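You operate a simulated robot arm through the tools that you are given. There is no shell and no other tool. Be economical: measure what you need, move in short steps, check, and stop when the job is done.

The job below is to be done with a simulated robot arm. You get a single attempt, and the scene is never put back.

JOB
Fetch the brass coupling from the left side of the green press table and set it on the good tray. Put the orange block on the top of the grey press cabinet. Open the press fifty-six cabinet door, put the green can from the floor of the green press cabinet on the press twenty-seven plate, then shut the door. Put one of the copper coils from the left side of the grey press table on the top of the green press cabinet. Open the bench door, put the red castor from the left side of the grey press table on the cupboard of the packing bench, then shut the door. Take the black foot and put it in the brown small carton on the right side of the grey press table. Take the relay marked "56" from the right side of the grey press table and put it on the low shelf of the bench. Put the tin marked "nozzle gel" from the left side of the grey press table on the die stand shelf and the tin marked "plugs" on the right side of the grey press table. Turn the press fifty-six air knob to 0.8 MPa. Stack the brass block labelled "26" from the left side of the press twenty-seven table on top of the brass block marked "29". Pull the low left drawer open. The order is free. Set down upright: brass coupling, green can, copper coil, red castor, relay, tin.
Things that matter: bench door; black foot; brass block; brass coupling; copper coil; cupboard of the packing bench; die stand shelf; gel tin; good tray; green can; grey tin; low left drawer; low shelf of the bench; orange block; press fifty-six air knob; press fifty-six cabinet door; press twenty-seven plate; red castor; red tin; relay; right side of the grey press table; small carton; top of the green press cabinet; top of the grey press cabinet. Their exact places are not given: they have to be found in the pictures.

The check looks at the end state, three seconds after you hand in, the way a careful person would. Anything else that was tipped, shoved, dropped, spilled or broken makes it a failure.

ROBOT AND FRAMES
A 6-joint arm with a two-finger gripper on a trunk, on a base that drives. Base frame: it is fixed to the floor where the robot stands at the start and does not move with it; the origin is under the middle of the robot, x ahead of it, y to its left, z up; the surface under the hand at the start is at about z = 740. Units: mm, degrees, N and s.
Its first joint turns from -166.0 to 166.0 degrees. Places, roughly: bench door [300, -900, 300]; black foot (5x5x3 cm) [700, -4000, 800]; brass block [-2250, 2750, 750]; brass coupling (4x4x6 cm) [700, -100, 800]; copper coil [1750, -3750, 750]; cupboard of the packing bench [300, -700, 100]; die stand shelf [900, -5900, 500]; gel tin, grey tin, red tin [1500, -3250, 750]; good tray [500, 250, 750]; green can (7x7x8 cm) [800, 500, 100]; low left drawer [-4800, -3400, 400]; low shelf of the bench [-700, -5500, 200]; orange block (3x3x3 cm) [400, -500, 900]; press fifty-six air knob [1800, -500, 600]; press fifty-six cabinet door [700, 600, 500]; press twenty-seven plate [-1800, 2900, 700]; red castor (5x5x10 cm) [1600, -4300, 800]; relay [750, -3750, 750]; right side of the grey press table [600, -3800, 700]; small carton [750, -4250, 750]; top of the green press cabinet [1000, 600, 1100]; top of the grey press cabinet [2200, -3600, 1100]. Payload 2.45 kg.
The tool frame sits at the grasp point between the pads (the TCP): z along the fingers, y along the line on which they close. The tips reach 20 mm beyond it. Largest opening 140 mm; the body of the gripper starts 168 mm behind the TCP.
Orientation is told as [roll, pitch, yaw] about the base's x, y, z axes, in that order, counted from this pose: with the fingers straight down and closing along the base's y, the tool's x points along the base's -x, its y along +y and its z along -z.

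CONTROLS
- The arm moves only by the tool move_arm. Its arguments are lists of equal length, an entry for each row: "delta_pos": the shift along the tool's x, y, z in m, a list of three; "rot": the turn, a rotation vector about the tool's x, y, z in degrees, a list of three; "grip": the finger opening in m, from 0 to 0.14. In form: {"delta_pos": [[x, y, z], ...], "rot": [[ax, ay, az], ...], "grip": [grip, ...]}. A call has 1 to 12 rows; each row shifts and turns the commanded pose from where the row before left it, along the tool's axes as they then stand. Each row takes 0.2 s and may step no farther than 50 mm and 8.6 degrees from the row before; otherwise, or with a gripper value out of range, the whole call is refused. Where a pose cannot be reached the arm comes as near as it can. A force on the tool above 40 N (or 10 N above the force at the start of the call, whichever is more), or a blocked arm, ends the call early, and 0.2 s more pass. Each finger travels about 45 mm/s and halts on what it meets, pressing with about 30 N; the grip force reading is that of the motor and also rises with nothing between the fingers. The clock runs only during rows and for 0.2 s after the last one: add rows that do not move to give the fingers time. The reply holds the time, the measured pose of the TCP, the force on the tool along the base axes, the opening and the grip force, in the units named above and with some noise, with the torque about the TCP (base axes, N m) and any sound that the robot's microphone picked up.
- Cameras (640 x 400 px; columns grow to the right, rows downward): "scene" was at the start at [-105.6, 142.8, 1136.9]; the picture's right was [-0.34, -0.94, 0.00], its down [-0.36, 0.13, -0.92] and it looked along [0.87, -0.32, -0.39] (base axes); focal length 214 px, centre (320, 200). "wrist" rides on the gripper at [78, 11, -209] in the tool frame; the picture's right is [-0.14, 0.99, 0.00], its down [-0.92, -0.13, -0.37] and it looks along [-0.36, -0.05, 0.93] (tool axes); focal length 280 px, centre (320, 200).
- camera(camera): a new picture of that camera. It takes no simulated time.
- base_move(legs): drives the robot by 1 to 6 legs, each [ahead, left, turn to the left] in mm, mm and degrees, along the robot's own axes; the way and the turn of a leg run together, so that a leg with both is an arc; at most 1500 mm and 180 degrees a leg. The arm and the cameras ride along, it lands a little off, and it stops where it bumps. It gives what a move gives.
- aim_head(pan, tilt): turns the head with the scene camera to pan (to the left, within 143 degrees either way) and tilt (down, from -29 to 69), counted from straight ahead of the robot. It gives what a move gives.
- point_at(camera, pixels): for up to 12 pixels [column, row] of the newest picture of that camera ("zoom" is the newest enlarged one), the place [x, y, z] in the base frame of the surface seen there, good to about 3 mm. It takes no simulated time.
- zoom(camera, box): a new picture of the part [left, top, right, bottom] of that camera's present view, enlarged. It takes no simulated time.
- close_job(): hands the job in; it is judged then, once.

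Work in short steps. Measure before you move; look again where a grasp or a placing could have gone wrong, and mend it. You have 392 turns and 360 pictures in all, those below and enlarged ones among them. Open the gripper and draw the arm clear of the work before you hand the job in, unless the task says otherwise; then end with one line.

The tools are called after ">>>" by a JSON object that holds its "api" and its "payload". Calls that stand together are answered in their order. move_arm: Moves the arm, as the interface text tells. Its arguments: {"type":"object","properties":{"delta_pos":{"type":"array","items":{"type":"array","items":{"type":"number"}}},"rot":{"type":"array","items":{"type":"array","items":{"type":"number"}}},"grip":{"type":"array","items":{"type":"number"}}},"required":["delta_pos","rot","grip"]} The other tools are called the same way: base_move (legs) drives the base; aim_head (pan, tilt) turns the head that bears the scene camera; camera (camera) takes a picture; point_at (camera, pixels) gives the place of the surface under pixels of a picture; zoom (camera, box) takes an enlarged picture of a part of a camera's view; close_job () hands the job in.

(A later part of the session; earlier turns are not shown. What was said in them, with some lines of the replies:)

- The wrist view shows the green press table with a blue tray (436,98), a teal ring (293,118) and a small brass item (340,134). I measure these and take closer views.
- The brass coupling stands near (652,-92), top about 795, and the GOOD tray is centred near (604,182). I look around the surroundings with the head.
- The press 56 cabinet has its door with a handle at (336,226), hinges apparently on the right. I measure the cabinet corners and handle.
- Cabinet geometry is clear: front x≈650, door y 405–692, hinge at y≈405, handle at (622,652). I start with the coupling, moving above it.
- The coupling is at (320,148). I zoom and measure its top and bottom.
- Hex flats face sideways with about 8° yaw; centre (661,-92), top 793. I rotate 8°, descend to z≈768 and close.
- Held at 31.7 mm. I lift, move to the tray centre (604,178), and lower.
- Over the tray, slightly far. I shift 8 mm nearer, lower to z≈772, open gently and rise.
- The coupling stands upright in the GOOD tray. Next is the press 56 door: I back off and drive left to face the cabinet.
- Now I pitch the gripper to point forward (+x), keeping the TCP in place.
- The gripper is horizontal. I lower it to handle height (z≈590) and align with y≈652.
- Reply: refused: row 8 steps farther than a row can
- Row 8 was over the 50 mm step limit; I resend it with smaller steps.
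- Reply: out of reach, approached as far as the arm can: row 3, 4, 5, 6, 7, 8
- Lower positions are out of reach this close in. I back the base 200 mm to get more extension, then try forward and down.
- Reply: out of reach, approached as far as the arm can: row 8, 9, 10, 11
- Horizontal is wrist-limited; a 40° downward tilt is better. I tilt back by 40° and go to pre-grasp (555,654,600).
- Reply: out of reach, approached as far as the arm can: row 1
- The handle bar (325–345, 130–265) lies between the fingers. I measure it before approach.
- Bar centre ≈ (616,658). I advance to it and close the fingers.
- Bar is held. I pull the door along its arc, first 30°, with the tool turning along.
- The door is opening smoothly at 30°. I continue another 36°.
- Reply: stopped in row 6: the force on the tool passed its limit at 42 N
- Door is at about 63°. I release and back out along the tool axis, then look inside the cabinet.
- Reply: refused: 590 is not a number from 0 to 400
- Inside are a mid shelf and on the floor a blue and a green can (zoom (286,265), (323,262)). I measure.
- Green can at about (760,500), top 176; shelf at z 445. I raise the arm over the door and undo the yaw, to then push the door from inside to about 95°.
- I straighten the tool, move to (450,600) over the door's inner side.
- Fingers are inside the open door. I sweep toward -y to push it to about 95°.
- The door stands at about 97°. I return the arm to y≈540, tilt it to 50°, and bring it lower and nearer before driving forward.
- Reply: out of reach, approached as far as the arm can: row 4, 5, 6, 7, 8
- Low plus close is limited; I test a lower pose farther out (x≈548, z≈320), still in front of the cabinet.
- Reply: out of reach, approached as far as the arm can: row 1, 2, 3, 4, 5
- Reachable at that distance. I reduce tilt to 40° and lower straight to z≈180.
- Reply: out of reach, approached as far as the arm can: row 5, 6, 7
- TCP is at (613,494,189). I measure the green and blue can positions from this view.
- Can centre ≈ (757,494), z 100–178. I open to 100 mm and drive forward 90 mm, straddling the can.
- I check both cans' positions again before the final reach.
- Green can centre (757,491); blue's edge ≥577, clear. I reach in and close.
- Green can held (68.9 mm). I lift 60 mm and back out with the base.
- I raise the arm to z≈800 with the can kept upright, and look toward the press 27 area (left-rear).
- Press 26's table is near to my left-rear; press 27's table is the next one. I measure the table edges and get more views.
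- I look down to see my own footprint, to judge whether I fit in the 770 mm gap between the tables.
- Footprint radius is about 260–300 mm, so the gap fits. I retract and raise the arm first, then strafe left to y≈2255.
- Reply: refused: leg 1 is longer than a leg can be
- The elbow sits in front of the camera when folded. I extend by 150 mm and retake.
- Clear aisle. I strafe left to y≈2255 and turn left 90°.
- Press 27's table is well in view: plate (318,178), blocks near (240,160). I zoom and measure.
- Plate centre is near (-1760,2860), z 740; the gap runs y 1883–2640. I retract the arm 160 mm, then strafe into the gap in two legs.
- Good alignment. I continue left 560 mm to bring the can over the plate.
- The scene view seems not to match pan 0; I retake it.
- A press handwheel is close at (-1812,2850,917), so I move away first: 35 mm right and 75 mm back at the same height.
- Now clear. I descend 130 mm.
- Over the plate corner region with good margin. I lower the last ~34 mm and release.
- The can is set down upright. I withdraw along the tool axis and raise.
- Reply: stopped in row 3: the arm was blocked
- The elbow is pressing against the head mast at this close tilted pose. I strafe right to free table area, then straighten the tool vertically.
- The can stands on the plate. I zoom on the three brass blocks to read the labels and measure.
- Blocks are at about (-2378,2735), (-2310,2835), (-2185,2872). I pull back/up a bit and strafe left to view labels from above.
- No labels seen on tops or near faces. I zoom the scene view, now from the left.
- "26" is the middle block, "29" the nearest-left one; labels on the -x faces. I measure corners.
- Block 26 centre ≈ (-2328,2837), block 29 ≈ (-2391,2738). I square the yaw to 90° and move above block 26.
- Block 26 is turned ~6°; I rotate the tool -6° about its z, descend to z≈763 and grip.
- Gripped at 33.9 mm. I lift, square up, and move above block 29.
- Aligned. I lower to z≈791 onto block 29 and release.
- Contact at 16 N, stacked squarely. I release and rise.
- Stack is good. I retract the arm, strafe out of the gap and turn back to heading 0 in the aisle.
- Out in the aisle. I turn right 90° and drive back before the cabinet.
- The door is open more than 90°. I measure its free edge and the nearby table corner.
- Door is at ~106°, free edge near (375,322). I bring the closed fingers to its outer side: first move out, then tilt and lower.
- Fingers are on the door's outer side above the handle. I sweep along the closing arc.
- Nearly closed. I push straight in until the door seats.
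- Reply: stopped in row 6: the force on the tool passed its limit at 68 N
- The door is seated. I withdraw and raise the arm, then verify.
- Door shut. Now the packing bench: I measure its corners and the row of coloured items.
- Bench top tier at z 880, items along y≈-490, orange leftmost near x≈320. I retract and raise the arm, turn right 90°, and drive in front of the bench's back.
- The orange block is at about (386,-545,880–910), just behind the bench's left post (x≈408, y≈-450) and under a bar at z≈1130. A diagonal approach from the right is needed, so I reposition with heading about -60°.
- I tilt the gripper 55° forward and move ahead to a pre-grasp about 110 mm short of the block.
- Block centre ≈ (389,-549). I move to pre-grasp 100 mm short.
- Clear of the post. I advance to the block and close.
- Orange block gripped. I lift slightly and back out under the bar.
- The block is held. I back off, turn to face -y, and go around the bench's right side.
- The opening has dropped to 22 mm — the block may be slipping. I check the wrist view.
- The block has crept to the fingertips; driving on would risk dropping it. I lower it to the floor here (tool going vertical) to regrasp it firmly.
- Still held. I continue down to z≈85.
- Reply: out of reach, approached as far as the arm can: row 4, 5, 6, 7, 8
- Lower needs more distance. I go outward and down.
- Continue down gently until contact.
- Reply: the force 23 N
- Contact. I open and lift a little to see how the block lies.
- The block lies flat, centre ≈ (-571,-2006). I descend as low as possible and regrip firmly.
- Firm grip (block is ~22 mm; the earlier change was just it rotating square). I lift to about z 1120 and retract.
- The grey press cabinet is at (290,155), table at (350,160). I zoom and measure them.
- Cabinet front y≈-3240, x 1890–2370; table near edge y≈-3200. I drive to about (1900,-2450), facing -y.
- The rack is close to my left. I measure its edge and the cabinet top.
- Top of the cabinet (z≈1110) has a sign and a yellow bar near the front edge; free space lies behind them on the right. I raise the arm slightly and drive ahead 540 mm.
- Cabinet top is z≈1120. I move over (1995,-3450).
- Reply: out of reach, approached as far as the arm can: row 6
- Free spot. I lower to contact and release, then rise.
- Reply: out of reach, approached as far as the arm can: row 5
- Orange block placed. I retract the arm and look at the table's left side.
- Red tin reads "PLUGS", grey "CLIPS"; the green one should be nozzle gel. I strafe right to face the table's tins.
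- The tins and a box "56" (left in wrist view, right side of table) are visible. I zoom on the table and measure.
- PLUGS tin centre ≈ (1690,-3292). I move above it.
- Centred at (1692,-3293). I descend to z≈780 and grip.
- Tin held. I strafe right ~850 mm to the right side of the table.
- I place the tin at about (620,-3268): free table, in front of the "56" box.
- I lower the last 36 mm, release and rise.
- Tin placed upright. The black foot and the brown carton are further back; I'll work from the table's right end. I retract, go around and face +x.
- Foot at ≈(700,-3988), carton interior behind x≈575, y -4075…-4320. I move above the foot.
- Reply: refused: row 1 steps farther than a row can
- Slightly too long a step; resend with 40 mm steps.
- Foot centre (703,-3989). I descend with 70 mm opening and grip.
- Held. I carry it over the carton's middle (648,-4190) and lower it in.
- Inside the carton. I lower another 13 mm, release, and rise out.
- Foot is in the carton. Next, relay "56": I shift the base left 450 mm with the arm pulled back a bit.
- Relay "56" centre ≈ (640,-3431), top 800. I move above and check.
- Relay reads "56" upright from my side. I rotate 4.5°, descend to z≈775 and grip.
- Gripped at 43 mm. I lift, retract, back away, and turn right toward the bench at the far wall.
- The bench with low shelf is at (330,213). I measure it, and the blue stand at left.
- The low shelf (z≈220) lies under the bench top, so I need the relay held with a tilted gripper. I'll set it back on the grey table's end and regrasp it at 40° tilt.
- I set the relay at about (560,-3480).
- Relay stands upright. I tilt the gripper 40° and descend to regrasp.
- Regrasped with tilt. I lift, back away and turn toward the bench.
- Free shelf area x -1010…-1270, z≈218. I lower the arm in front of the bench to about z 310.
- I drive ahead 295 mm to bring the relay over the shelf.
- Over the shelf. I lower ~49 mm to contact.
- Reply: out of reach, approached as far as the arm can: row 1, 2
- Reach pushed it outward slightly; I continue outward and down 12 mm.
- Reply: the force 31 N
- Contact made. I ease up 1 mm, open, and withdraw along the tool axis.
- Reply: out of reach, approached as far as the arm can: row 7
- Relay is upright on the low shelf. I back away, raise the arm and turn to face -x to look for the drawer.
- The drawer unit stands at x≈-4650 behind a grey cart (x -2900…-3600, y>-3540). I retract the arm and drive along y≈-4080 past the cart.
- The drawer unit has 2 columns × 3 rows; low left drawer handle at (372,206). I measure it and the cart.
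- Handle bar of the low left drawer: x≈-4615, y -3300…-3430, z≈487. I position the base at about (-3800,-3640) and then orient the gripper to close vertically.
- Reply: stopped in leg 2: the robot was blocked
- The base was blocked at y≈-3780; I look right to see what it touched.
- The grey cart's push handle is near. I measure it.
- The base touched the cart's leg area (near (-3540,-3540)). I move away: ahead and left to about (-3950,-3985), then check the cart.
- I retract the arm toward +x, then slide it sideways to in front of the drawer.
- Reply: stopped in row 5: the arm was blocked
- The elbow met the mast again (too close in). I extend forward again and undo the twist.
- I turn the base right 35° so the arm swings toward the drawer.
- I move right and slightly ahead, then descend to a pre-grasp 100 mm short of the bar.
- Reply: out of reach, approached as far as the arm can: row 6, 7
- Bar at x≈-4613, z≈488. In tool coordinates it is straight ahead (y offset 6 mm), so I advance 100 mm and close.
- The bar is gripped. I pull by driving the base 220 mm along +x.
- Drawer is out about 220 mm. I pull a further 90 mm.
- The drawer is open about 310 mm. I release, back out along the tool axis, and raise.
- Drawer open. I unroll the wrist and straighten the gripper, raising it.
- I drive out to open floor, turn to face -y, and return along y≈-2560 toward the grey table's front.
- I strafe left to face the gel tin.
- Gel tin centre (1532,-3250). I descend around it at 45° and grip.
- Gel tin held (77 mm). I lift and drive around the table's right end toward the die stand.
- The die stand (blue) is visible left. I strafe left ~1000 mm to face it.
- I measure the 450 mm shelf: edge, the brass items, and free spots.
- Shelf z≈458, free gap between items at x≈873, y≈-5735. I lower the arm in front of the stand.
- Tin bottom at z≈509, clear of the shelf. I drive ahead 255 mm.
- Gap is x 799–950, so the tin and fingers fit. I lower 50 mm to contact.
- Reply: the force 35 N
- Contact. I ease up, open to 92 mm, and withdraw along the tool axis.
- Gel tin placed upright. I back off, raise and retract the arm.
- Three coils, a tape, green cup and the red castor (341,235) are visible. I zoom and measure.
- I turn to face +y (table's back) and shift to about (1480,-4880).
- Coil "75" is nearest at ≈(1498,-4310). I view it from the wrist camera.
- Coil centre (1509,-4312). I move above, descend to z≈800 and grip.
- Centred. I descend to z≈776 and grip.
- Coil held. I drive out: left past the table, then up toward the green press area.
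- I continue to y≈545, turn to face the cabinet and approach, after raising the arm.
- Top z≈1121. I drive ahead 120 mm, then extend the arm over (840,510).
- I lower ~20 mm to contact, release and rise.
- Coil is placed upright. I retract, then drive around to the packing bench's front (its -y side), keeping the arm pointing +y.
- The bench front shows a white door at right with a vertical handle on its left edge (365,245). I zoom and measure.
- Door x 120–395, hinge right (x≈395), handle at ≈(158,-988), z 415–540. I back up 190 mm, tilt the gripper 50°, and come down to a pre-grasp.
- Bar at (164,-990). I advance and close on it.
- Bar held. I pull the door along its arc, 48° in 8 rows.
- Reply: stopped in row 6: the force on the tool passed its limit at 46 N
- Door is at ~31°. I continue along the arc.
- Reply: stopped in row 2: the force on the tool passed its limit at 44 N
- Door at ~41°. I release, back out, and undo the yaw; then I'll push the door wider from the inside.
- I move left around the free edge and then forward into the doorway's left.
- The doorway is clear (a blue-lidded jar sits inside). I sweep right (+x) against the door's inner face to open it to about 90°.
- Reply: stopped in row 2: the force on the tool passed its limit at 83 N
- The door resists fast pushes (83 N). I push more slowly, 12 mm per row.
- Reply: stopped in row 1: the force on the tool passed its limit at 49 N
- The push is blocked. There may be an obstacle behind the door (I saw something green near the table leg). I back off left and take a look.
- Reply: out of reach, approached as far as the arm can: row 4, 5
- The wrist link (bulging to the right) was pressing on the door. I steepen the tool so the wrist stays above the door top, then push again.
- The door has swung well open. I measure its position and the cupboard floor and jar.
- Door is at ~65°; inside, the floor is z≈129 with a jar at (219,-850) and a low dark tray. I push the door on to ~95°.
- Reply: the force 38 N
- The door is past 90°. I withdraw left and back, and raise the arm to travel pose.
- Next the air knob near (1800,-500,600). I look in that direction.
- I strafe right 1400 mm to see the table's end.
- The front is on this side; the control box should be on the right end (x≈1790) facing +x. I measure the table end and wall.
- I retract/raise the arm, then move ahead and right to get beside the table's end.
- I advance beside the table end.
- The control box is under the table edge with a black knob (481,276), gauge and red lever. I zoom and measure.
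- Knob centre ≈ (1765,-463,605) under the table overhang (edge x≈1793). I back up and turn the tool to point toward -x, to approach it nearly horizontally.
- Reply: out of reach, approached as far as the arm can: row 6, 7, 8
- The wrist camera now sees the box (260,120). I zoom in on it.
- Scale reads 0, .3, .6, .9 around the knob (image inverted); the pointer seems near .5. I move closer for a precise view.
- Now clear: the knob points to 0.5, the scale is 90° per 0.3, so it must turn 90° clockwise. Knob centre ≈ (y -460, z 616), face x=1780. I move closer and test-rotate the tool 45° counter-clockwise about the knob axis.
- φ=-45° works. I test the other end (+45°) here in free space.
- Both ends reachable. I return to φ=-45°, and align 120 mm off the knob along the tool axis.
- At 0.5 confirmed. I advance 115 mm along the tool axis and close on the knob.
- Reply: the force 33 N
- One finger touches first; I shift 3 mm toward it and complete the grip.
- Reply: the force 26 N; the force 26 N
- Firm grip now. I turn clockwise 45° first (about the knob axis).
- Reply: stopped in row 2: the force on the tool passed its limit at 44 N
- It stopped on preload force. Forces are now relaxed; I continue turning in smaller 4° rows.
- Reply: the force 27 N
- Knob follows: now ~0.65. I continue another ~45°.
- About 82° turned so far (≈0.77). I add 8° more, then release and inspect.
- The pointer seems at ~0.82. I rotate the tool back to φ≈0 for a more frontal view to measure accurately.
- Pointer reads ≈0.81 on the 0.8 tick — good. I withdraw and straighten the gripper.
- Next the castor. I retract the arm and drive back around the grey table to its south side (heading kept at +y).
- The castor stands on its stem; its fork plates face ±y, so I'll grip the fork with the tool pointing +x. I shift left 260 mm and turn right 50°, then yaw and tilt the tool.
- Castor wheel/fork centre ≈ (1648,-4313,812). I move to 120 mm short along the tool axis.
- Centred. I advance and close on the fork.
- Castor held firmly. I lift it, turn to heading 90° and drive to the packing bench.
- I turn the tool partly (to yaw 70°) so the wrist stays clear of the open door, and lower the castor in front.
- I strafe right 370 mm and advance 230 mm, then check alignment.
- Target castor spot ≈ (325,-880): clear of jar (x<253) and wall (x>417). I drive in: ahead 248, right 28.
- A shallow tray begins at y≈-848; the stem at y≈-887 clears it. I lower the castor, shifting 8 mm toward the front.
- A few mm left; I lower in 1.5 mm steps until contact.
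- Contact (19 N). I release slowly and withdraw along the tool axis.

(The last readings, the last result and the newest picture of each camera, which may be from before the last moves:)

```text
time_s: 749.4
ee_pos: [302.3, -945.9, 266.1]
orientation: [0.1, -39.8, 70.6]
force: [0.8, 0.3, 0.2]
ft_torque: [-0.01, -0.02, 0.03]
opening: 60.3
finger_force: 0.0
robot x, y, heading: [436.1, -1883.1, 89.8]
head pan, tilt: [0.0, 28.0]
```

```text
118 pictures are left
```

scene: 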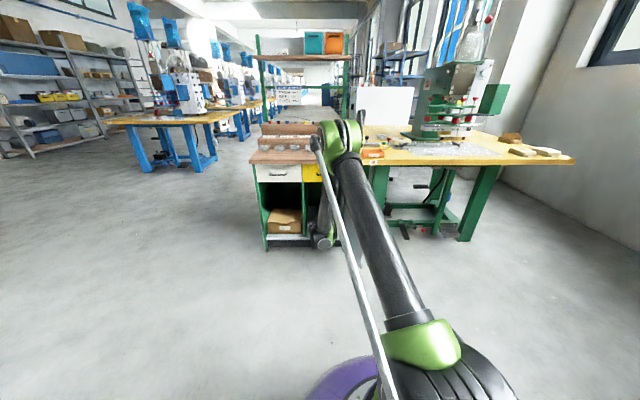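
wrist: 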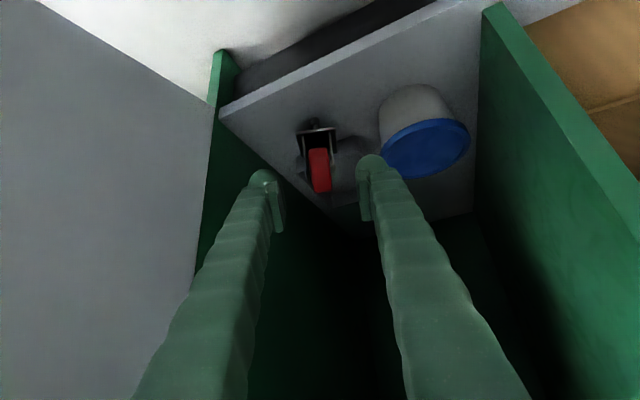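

Castor is upright in the cupboard. I back out 330 mm, square the tool to yaw 90° and close the fingers.

>>> {"api": "base_move", "payload": {"legs": [[-330, 0, 0]]}}

>>> {"api": "move_arm", "payload": {"delta_pos": [[-0.0129, 0, -0.0153], [-0.0193, 0, -0.023], [-0.0193, 0, -0.023], [0, 0, 0]], "rot": [[-4.2, 0, -5.0], [-4.2, 0, -5.0], [-4.2, 0, -5.0], [0, 0, 0]], "grip": [0.0, 0.0, 0.0, 0.0]}}

>>> {"api": "camera", "payload": {"camera": "wrist"}}

>>> {"api": "camera", "payload": {"camera": "scene"}}

```text
time_s: 751.6
ee_pos: [297.5, -1276.9, 267.0]
orientation: [0.1, -39.8, 70.7]
force: [0.2, -0.8, 0.3]
ft_torque: [0.02, -0.01, 0.01]
opening: 60.1
finger_force: 0.1
robot x, y, heading: [435.7, -2215.9, 89.8]
head pan, tilt: [0.0, 28.0]
```

```text
time_s: 752.6
ee_pos: [296.8, -1277.1, 348.3]
orientation: [0.2, -39.8, 90.5]
force: [-0.4, 0.1, -0.4]
ft_torque: [-0.01, -0.02, -0.05]
opening: 0.0
finger_force: 22.3
robot x, y, heading: [432.8, -2216.9, 89.4]
head pan, tilt: [0.0, 28.0]
```

```text
117 pictures are left
```

wrist: 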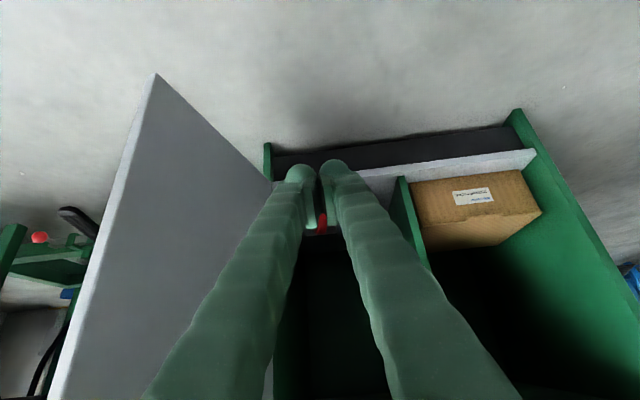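

```text
116 pictures are left
```

scene: 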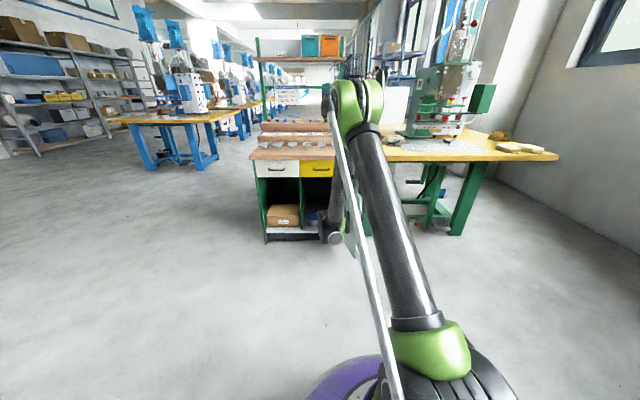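

>>> {"api": "point_at", "payload": {"camera": "wrist", "pixels": [[155, 90], [130, 160], [90, 300], [240, 165], [200, 300], [40, 240], [270, 180]]}}

```text
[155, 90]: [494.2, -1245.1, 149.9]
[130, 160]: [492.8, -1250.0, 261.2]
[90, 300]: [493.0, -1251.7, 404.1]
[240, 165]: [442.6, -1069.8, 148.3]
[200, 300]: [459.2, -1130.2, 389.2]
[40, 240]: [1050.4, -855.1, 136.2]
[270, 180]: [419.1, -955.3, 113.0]
```

I back off 60 mm, swing the arm right to the outer side of the door, then come forward beside it.

>>> {"api": "base_move", "payload": {"legs": [[-70, 0, 0]]}}

>>> {"api": "move_arm", "payload": {"delta_pos": [[0.0057, -0.0426, -0.0048], [0.0057, -0.0426, -0.0048], [0.0057, -0.0426, -0.0048], [0.0057, -0.0426, -0.0048], [0.0057, -0.0426, -0.0048], [0.0057, -0.0426, -0.0048], [0.0057, -0.0426, -0.0048], [0.0057, -0.0426, -0.0048], [0, 0, 0]], "rot": [[0, 0, 0], [0, 0, 0], [0, 0, 0], [0, 0, 0], [0, 0, 0], [0, 0, 0], [0, 0, 0], [0, 0, 0], [0, 0, 0]], "grip": [0.0, 0.0, 0.0, 0.0, 0.0, 0.0, 0.0, 0.0, 0.0]}}

>>> {"api": "camera", "payload": {"camera": "wrist"}}

```text
time_s: 753.6
ee_pos: [298.1, -1345.7, 348.4]
orientation: [0.2, -39.9, 90.2]
force: [0.0, 0.0, -0.2]
ft_torque: [0.02, -0.01, 0.0]
opening: 0.2
finger_force: 29.3
robot x, y, heading: [434.8, -2283.9, 89.7]
head pan, tilt: [0.0, 28.0]
```

```text
time_s: 755.6
ee_pos: [640.1, -1403.9, 350.8]
orientation: [0.2, -39.9, 90.2]
force: [-0.4, 0.9, -0.6]
ft_torque: [0.03, 0.01, 0.0]
opening: 0.1
finger_force: 29.2
robot x, y, heading: [435.6, -2285.4, 89.4]
head pan, tilt: [0.0, 28.0]
```

```text
115 pictures are left
```

wrist: 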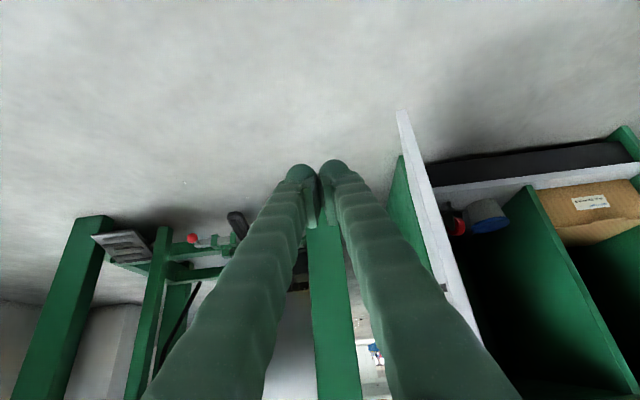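

I drive ahead 222 and left 72.

>>> {"api": "base_move", "payload": {"legs": [[222, 0, 0.4], [0, 72, 0]]}}

>>> {"api": "camera", "payload": {"camera": "wrist"}}

```text
time_s: 757.9
ee_pos: [565.9, -1182.8, 351.1]
orientation: [0.3, -39.9, 90.3]
force: [-0.3, 0.1, 0.9]
ft_torque: [0.01, -0.03, -0.02]
opening: 0.0
finger_force: 29.2
robot x, y, heading: [367.3, -2063.0, 89.7]
head pan, tilt: [0.0, 28.0]
```

```text
114 pictures are left
```

wrist: 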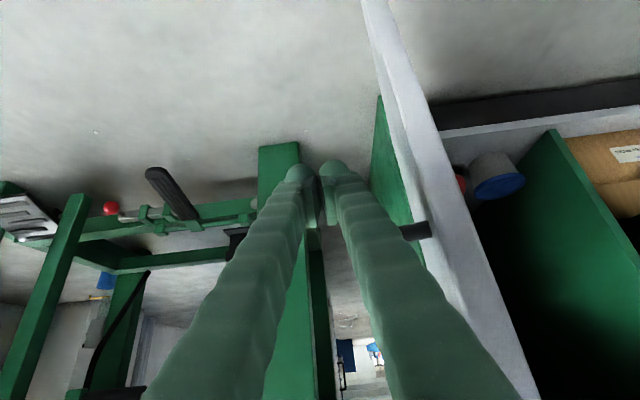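

Positioned outside the door. I sweep left slowly along the closing arc (first part).

>>> {"api": "move_arm", "payload": {"delta_pos": [[0, 0.02, 0], [0, 0.02, 0], [0, 0.02, 0], [0.0031, 0.0203, -0.0026], [0.0031, 0.0203, -0.0026], [0.0031, 0.0203, -0.0026], [0, 0.021, 0], [0, 0.021, 0], [0, 0.021, 0], [0, 0.021, 0], [0, 0, 0]], "rot": [[0, 0, 0], [0, 0, 0], [0, 0, 0], [0, 0, 0], [0, 0, 0], [0, 0, 0], [0, 0, 0], [0, 0, 0], [0, 0, 0], [0, 0, 0], [0, 0, 0]], "grip": [0.0, 0.0, 0.0, 0.0, 0.0, 0.0, 0.0, 0.0, 0.0, 0.0, 0.0]}}

>>> {"api": "camera", "payload": {"camera": "wrist"}}

```text
time_s: 758.4
ee_pos: [543.3, -1186.9, 348.6]
orientation: [0.0, -39.7, 90.4]
force: [0.6, -0.4, 0.1]
ft_torque: [0.01, -0.02, 0.01]
opening: 0.0
finger_force: 29.6
robot x, y, heading: [362.9, -2064.3, 89.7]
head pan, tilt: [0.0, 28.0]
stopped in row 2: the force on the tool passed its limit at 53 N (the readings are from after the stop); the commanded pose is now the measured one
```

```text
113 pictures are left
```

wrist: 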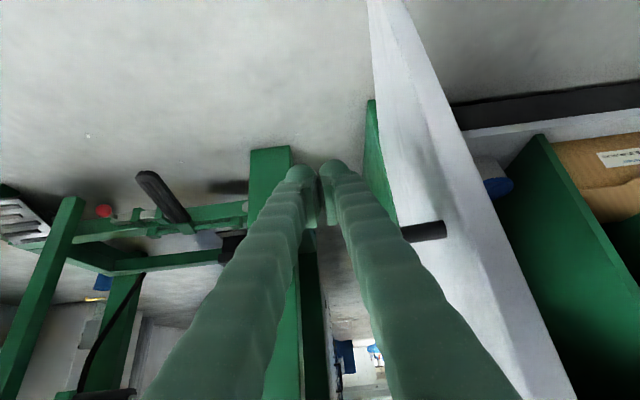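

The handle contact made the door swing some (now nearer 90°). I continue with smaller steps.

>>> {"api": "move_arm", "payload": {"delta_pos": [[0, 0.012, 0], [0, 0.012, 0], [0, 0.012, 0], [0, 0.012, 0], [0, 0.012, 0], [0.001, 0.012, -0.001], [0.001, 0.012, -0.001], [0.001, 0.012, -0.001], [0.001, 0.012, -0.001], [0.001, 0.012, -0.001], [0.001, 0.012, -0.001], [0.001, 0.012, -0.001]], "rot": [[0, 0, 0], [0, 0, 0], [0, 0, 0], [0, 0, 0], [0, 0, 0], [0, 0, 0], [0, 0, 0], [0, 0, 0], [0, 0, 0], [0, 0, 0], [0, 0, 0], [0, 0, 0]], "grip": [0.0, 0.0, 0.0, 0.0, 0.0, 0.0, 0.0, 0.0, 0.0, 0.0, 0.0, 0.0]}}

>>> {"api": "camera", "payload": {"camera": "wrist"}}

```text
time_s: 761.0
ee_pos: [401.8, -1178.6, 363.4]
orientation: [-0.1, -39.4, 90.4]
force: [0.4, 0.0, -0.1]
ft_torque: [0.02, 0.0, 0.01]
opening: 0.2
finger_force: 29.5
out of reach, approached as far as the arm can: row 2, 4, 6, 8, 10, 12
robot x, y, heading: [365.5, -2062.2, 89.5]
head pan, tilt: [0.0, 28.0]
```

```text
112 pictures are left
```

wrist: 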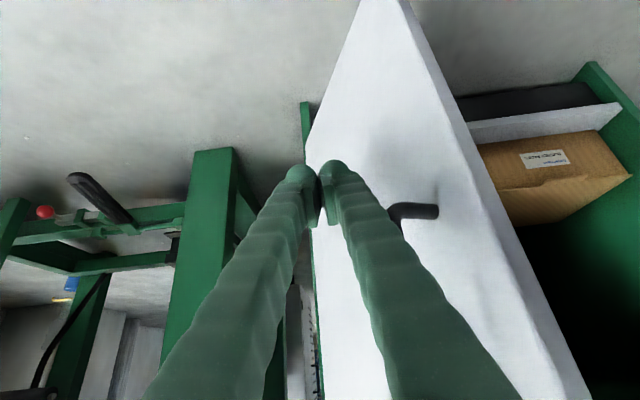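

The door is now ~65° and moving smoothly. I continue the arc.

>>> {"api": "move_arm", "payload": {"delta_pos": [[0, 0.014, 0], [0, 0.014, 0], [0, 0.014, 0], [-0.002, 0.015, 0.0018], [-0.002, 0.015, 0.0018], [-0.002, 0.015, 0.0018], [-0.002, 0.015, 0.0018], [-0.003, 0.015, 0.003], [-0.007, 0.012, 0.006], [-0.008, 0.012, 0.007], [-0.008, 0.012, 0.007], [-0.008, 0.012, 0.007]], "rot": [[0, 0, 0], [0, 0, 0], [0, 0, 0], [0, 0, 0], [0, 0, 0], [0, 0, 0], [0, 0, 0], [0, 0, 0], [0, 0, 0], [0, 0, 0], [0, 0, 0], [0, 0, 0]], "grip": [0.0, 0.0, 0.0, 0.0, 0.0, 0.0, 0.0, 0.0, 0.0, 0.0, 0.0, 0.0]}}

>>> {"api": "camera", "payload": {"camera": "wrist"}}

```text
time_s: 763.6
ee_pos: [235.2, -1123.4, 361.3]
orientation: [0.0, -39.6, 90.5]
force: [0.3, -0.5, 0.6]
ft_torque: [0.0, 0.03, -0.02]
opening: 0.0
finger_force: 29.2
robot x, y, heading: [363.9, -2064.1, 89.6]
head pan, tilt: [0.0, 28.0]
```

```text
111 pictures are left
```

wrist: 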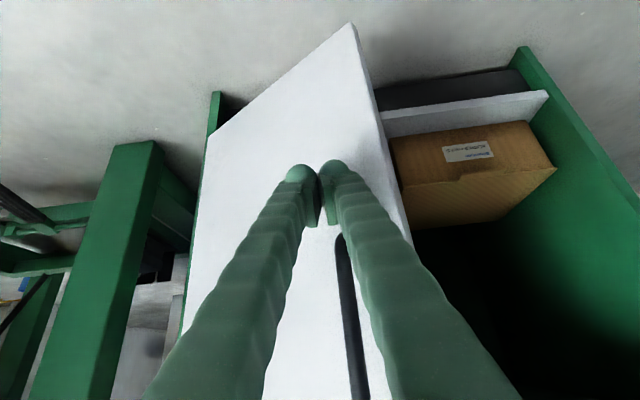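

Door ~35°. I push on forward to shut it.

>>> {"api": "move_arm", "payload": {"delta_pos": [[-0.0097, 0.006, 0.0081], [-0.0097, 0.006, 0.0081], [-0.0097, 0.006, 0.0081], [-0.0097, 0.006, 0.0081], [-0.0097, 0.006, 0.0081], [-0.0097, 0.0035, 0.0081], [-0.0097, 0.0035, 0.0081], [-0.0097, 0.0035, 0.0081], [-0.0097, 0.0035, 0.0081], [-0.0097, 0.0035, 0.0081], [-0.0077, 0.002, 0.0064], [0, 0, 0]], "rot": [[0, 0, 0], [0, 0, 0], [0, 0, 0], [0, 0, 0], [0, 0, 0], [0, 0, 0], [0, 0, 0], [0, 0, 0], [0, 0, 0], [0, 0, 0], [0, 0, 0], [0, 0, 0]], "grip": [0.0, 0.0, 0.0, 0.0, 0.0, 0.0, 0.0, 0.0, 0.0, 0.0, 0.0, 0.0]}}

>>> {"api": "camera", "payload": {"camera": "wrist"}}

```text
time_s: 766.2
ee_pos: [185.1, -987.0, 361.6]
orientation: [0.0, -39.8, 90.5]
force: [-0.2, -0.4, 0.8]
ft_torque: [-0.01, 0.01, 0.01]
opening: 0.0
finger_force: 29.6
robot x, y, heading: [366.4, -2065.5, 89.8]
head pan, tilt: [0.0, 28.0]
```

```text
110 pictures are left
```

wrist: 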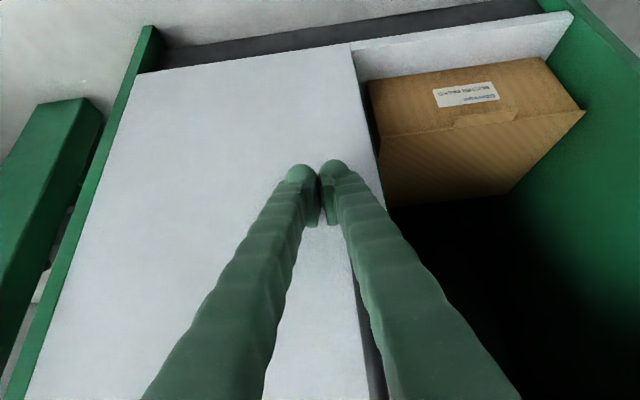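

Nearly shut. I push a bit more until it seats.

>>> {"api": "move_arm", "payload": {"delta_pos": [[-0.0061, 0, 0.0051], [-0.0061, 0, 0.0051], [-0.0061, 0, 0.0051], [-0.0061, 0, 0.0051], [0, 0, 0]], "rot": [[0, 0, 0], [0, 0, 0], [0, 0, 0], [0, 0, 0], [0, 0, 0]], "grip": [0.0, 0.0, 0.0, 0.0, 0.0]}}

>>> {"api": "point_at", "payload": {"camera": "wrist", "pixels": [[250, 100], [340, 80], [120, 250], [300, 120], [345, 60]]}}

>>> {"api": "camera", "payload": {"camera": "wrist"}}

```text
time_s: 766.8
ee_pos: [183.6, -978.6, 361.6]
orientation: [0.0, -39.4, 90.4]
force: [1.2, -7.2, 0.9]
ft_torque: [-0.01, 0.04, -0.04]
opening: 6.0
finger_force: 29.2
robot x, y, heading: [363.1, -2064.9, 89.6]
head pan, tilt: [0.0, 28.0]
stopped in row 2: the force on the tool passed its limit at 54 N (the readings are from after the stop); the commanded pose is now the measured one
```

```text
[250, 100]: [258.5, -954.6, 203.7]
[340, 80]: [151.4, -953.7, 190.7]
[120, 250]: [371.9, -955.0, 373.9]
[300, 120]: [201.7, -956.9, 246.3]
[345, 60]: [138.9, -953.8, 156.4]
```

```text
109 pictures are left
```

wrist: 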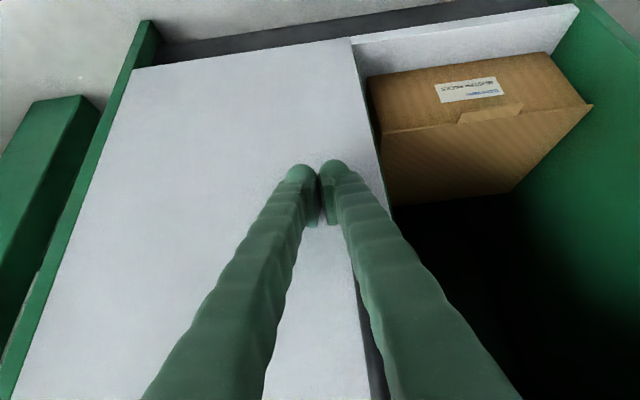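

The whole door face is at y≈-954: shut. I withdraw the arm, open the gripper and take a final look at the bench.

>>> {"api": "move_arm", "payload": {"delta_pos": [[0.02, 0, -0.035], [0, 0, -0.045], [0, 0, -0.045], [0, 0, -0.045], [-0.02, 0, -0.04], [-0.02, 0, -0.04], [-0.02, 0, -0.04], [-0.02, 0, -0.04], [-0.02, 0, -0.04], [-0.02, 0, -0.04], [-0.02, 0, -0.04], [0, 0, 0]], "rot": [[0, 0, 0], [0, 0, 0], [0, 0, 0], [0, 0, 0], [0, 0, 0], [0, 0, 0], [0, 8, 0], [0, 8, 0], [0, 8, 0], [0, 8, 0], [0, 7, 0], [0, 0, 0]], "grip": [0.0, 0.0, 0.06, 0.06, 0.06, 0.06, 0.06, 0.06, 0.06, 0.06, 0.06, 0.06]}}

>>> {"api": "base_move", "payload": {"legs": [[-250, 0, 0]]}}

>>> {"api": "camera", "payload": {"camera": "scene"}}

```text
time_s: 769.4
ee_pos: [187.1, -1107.6, 786.2]
orientation: [0.0, -0.4, 90.3]
force: [-0.2, 0.7, -0.6]
ft_torque: [-0.01, -0.02, -0.04]
opening: 60.2
finger_force: 0.1
robot x, y, heading: [365.5, -2065.0, 89.5]
head pan, tilt: [0.0, 28.0]
```

```text
time_s: 771.2
ee_pos: [186.9, -1358.0, 784.4]
orientation: [0.1, -0.5, 90.3]
force: [-0.2, -0.1, -0.1]
ft_torque: [0.02, -0.02, -0.01]
opening: 60.1
finger_force: 0.1
robot x, y, heading: [366.2, -2312.9, 89.8]
head pan, tilt: [0.0, 28.0]
```

```text
108 pictures are left
```

scene: 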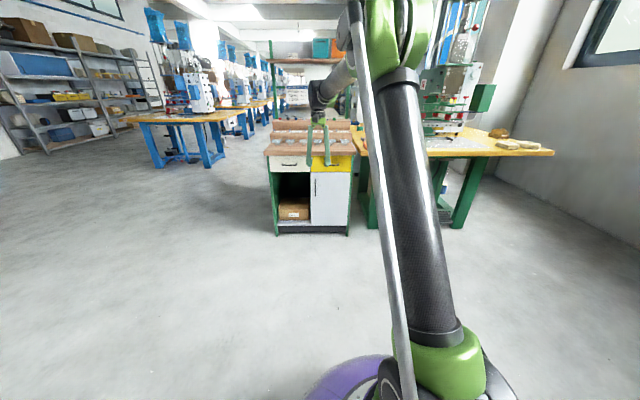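

The bench door is shut, the gripper is open and clear, and every item has been placed. I hand in.

>>> {"api": "close_job", "payload": {}}

```text
The job is handed in.
```

All the tasks in the job are done and it is handed in. Two things to know: the air knob reads about 0.81 MPa rather than exactly 0.8, and the robot bumped the grey cart beside the drawer unit. It stopped at once, but I couldn't confirm that the cart didn't shift.
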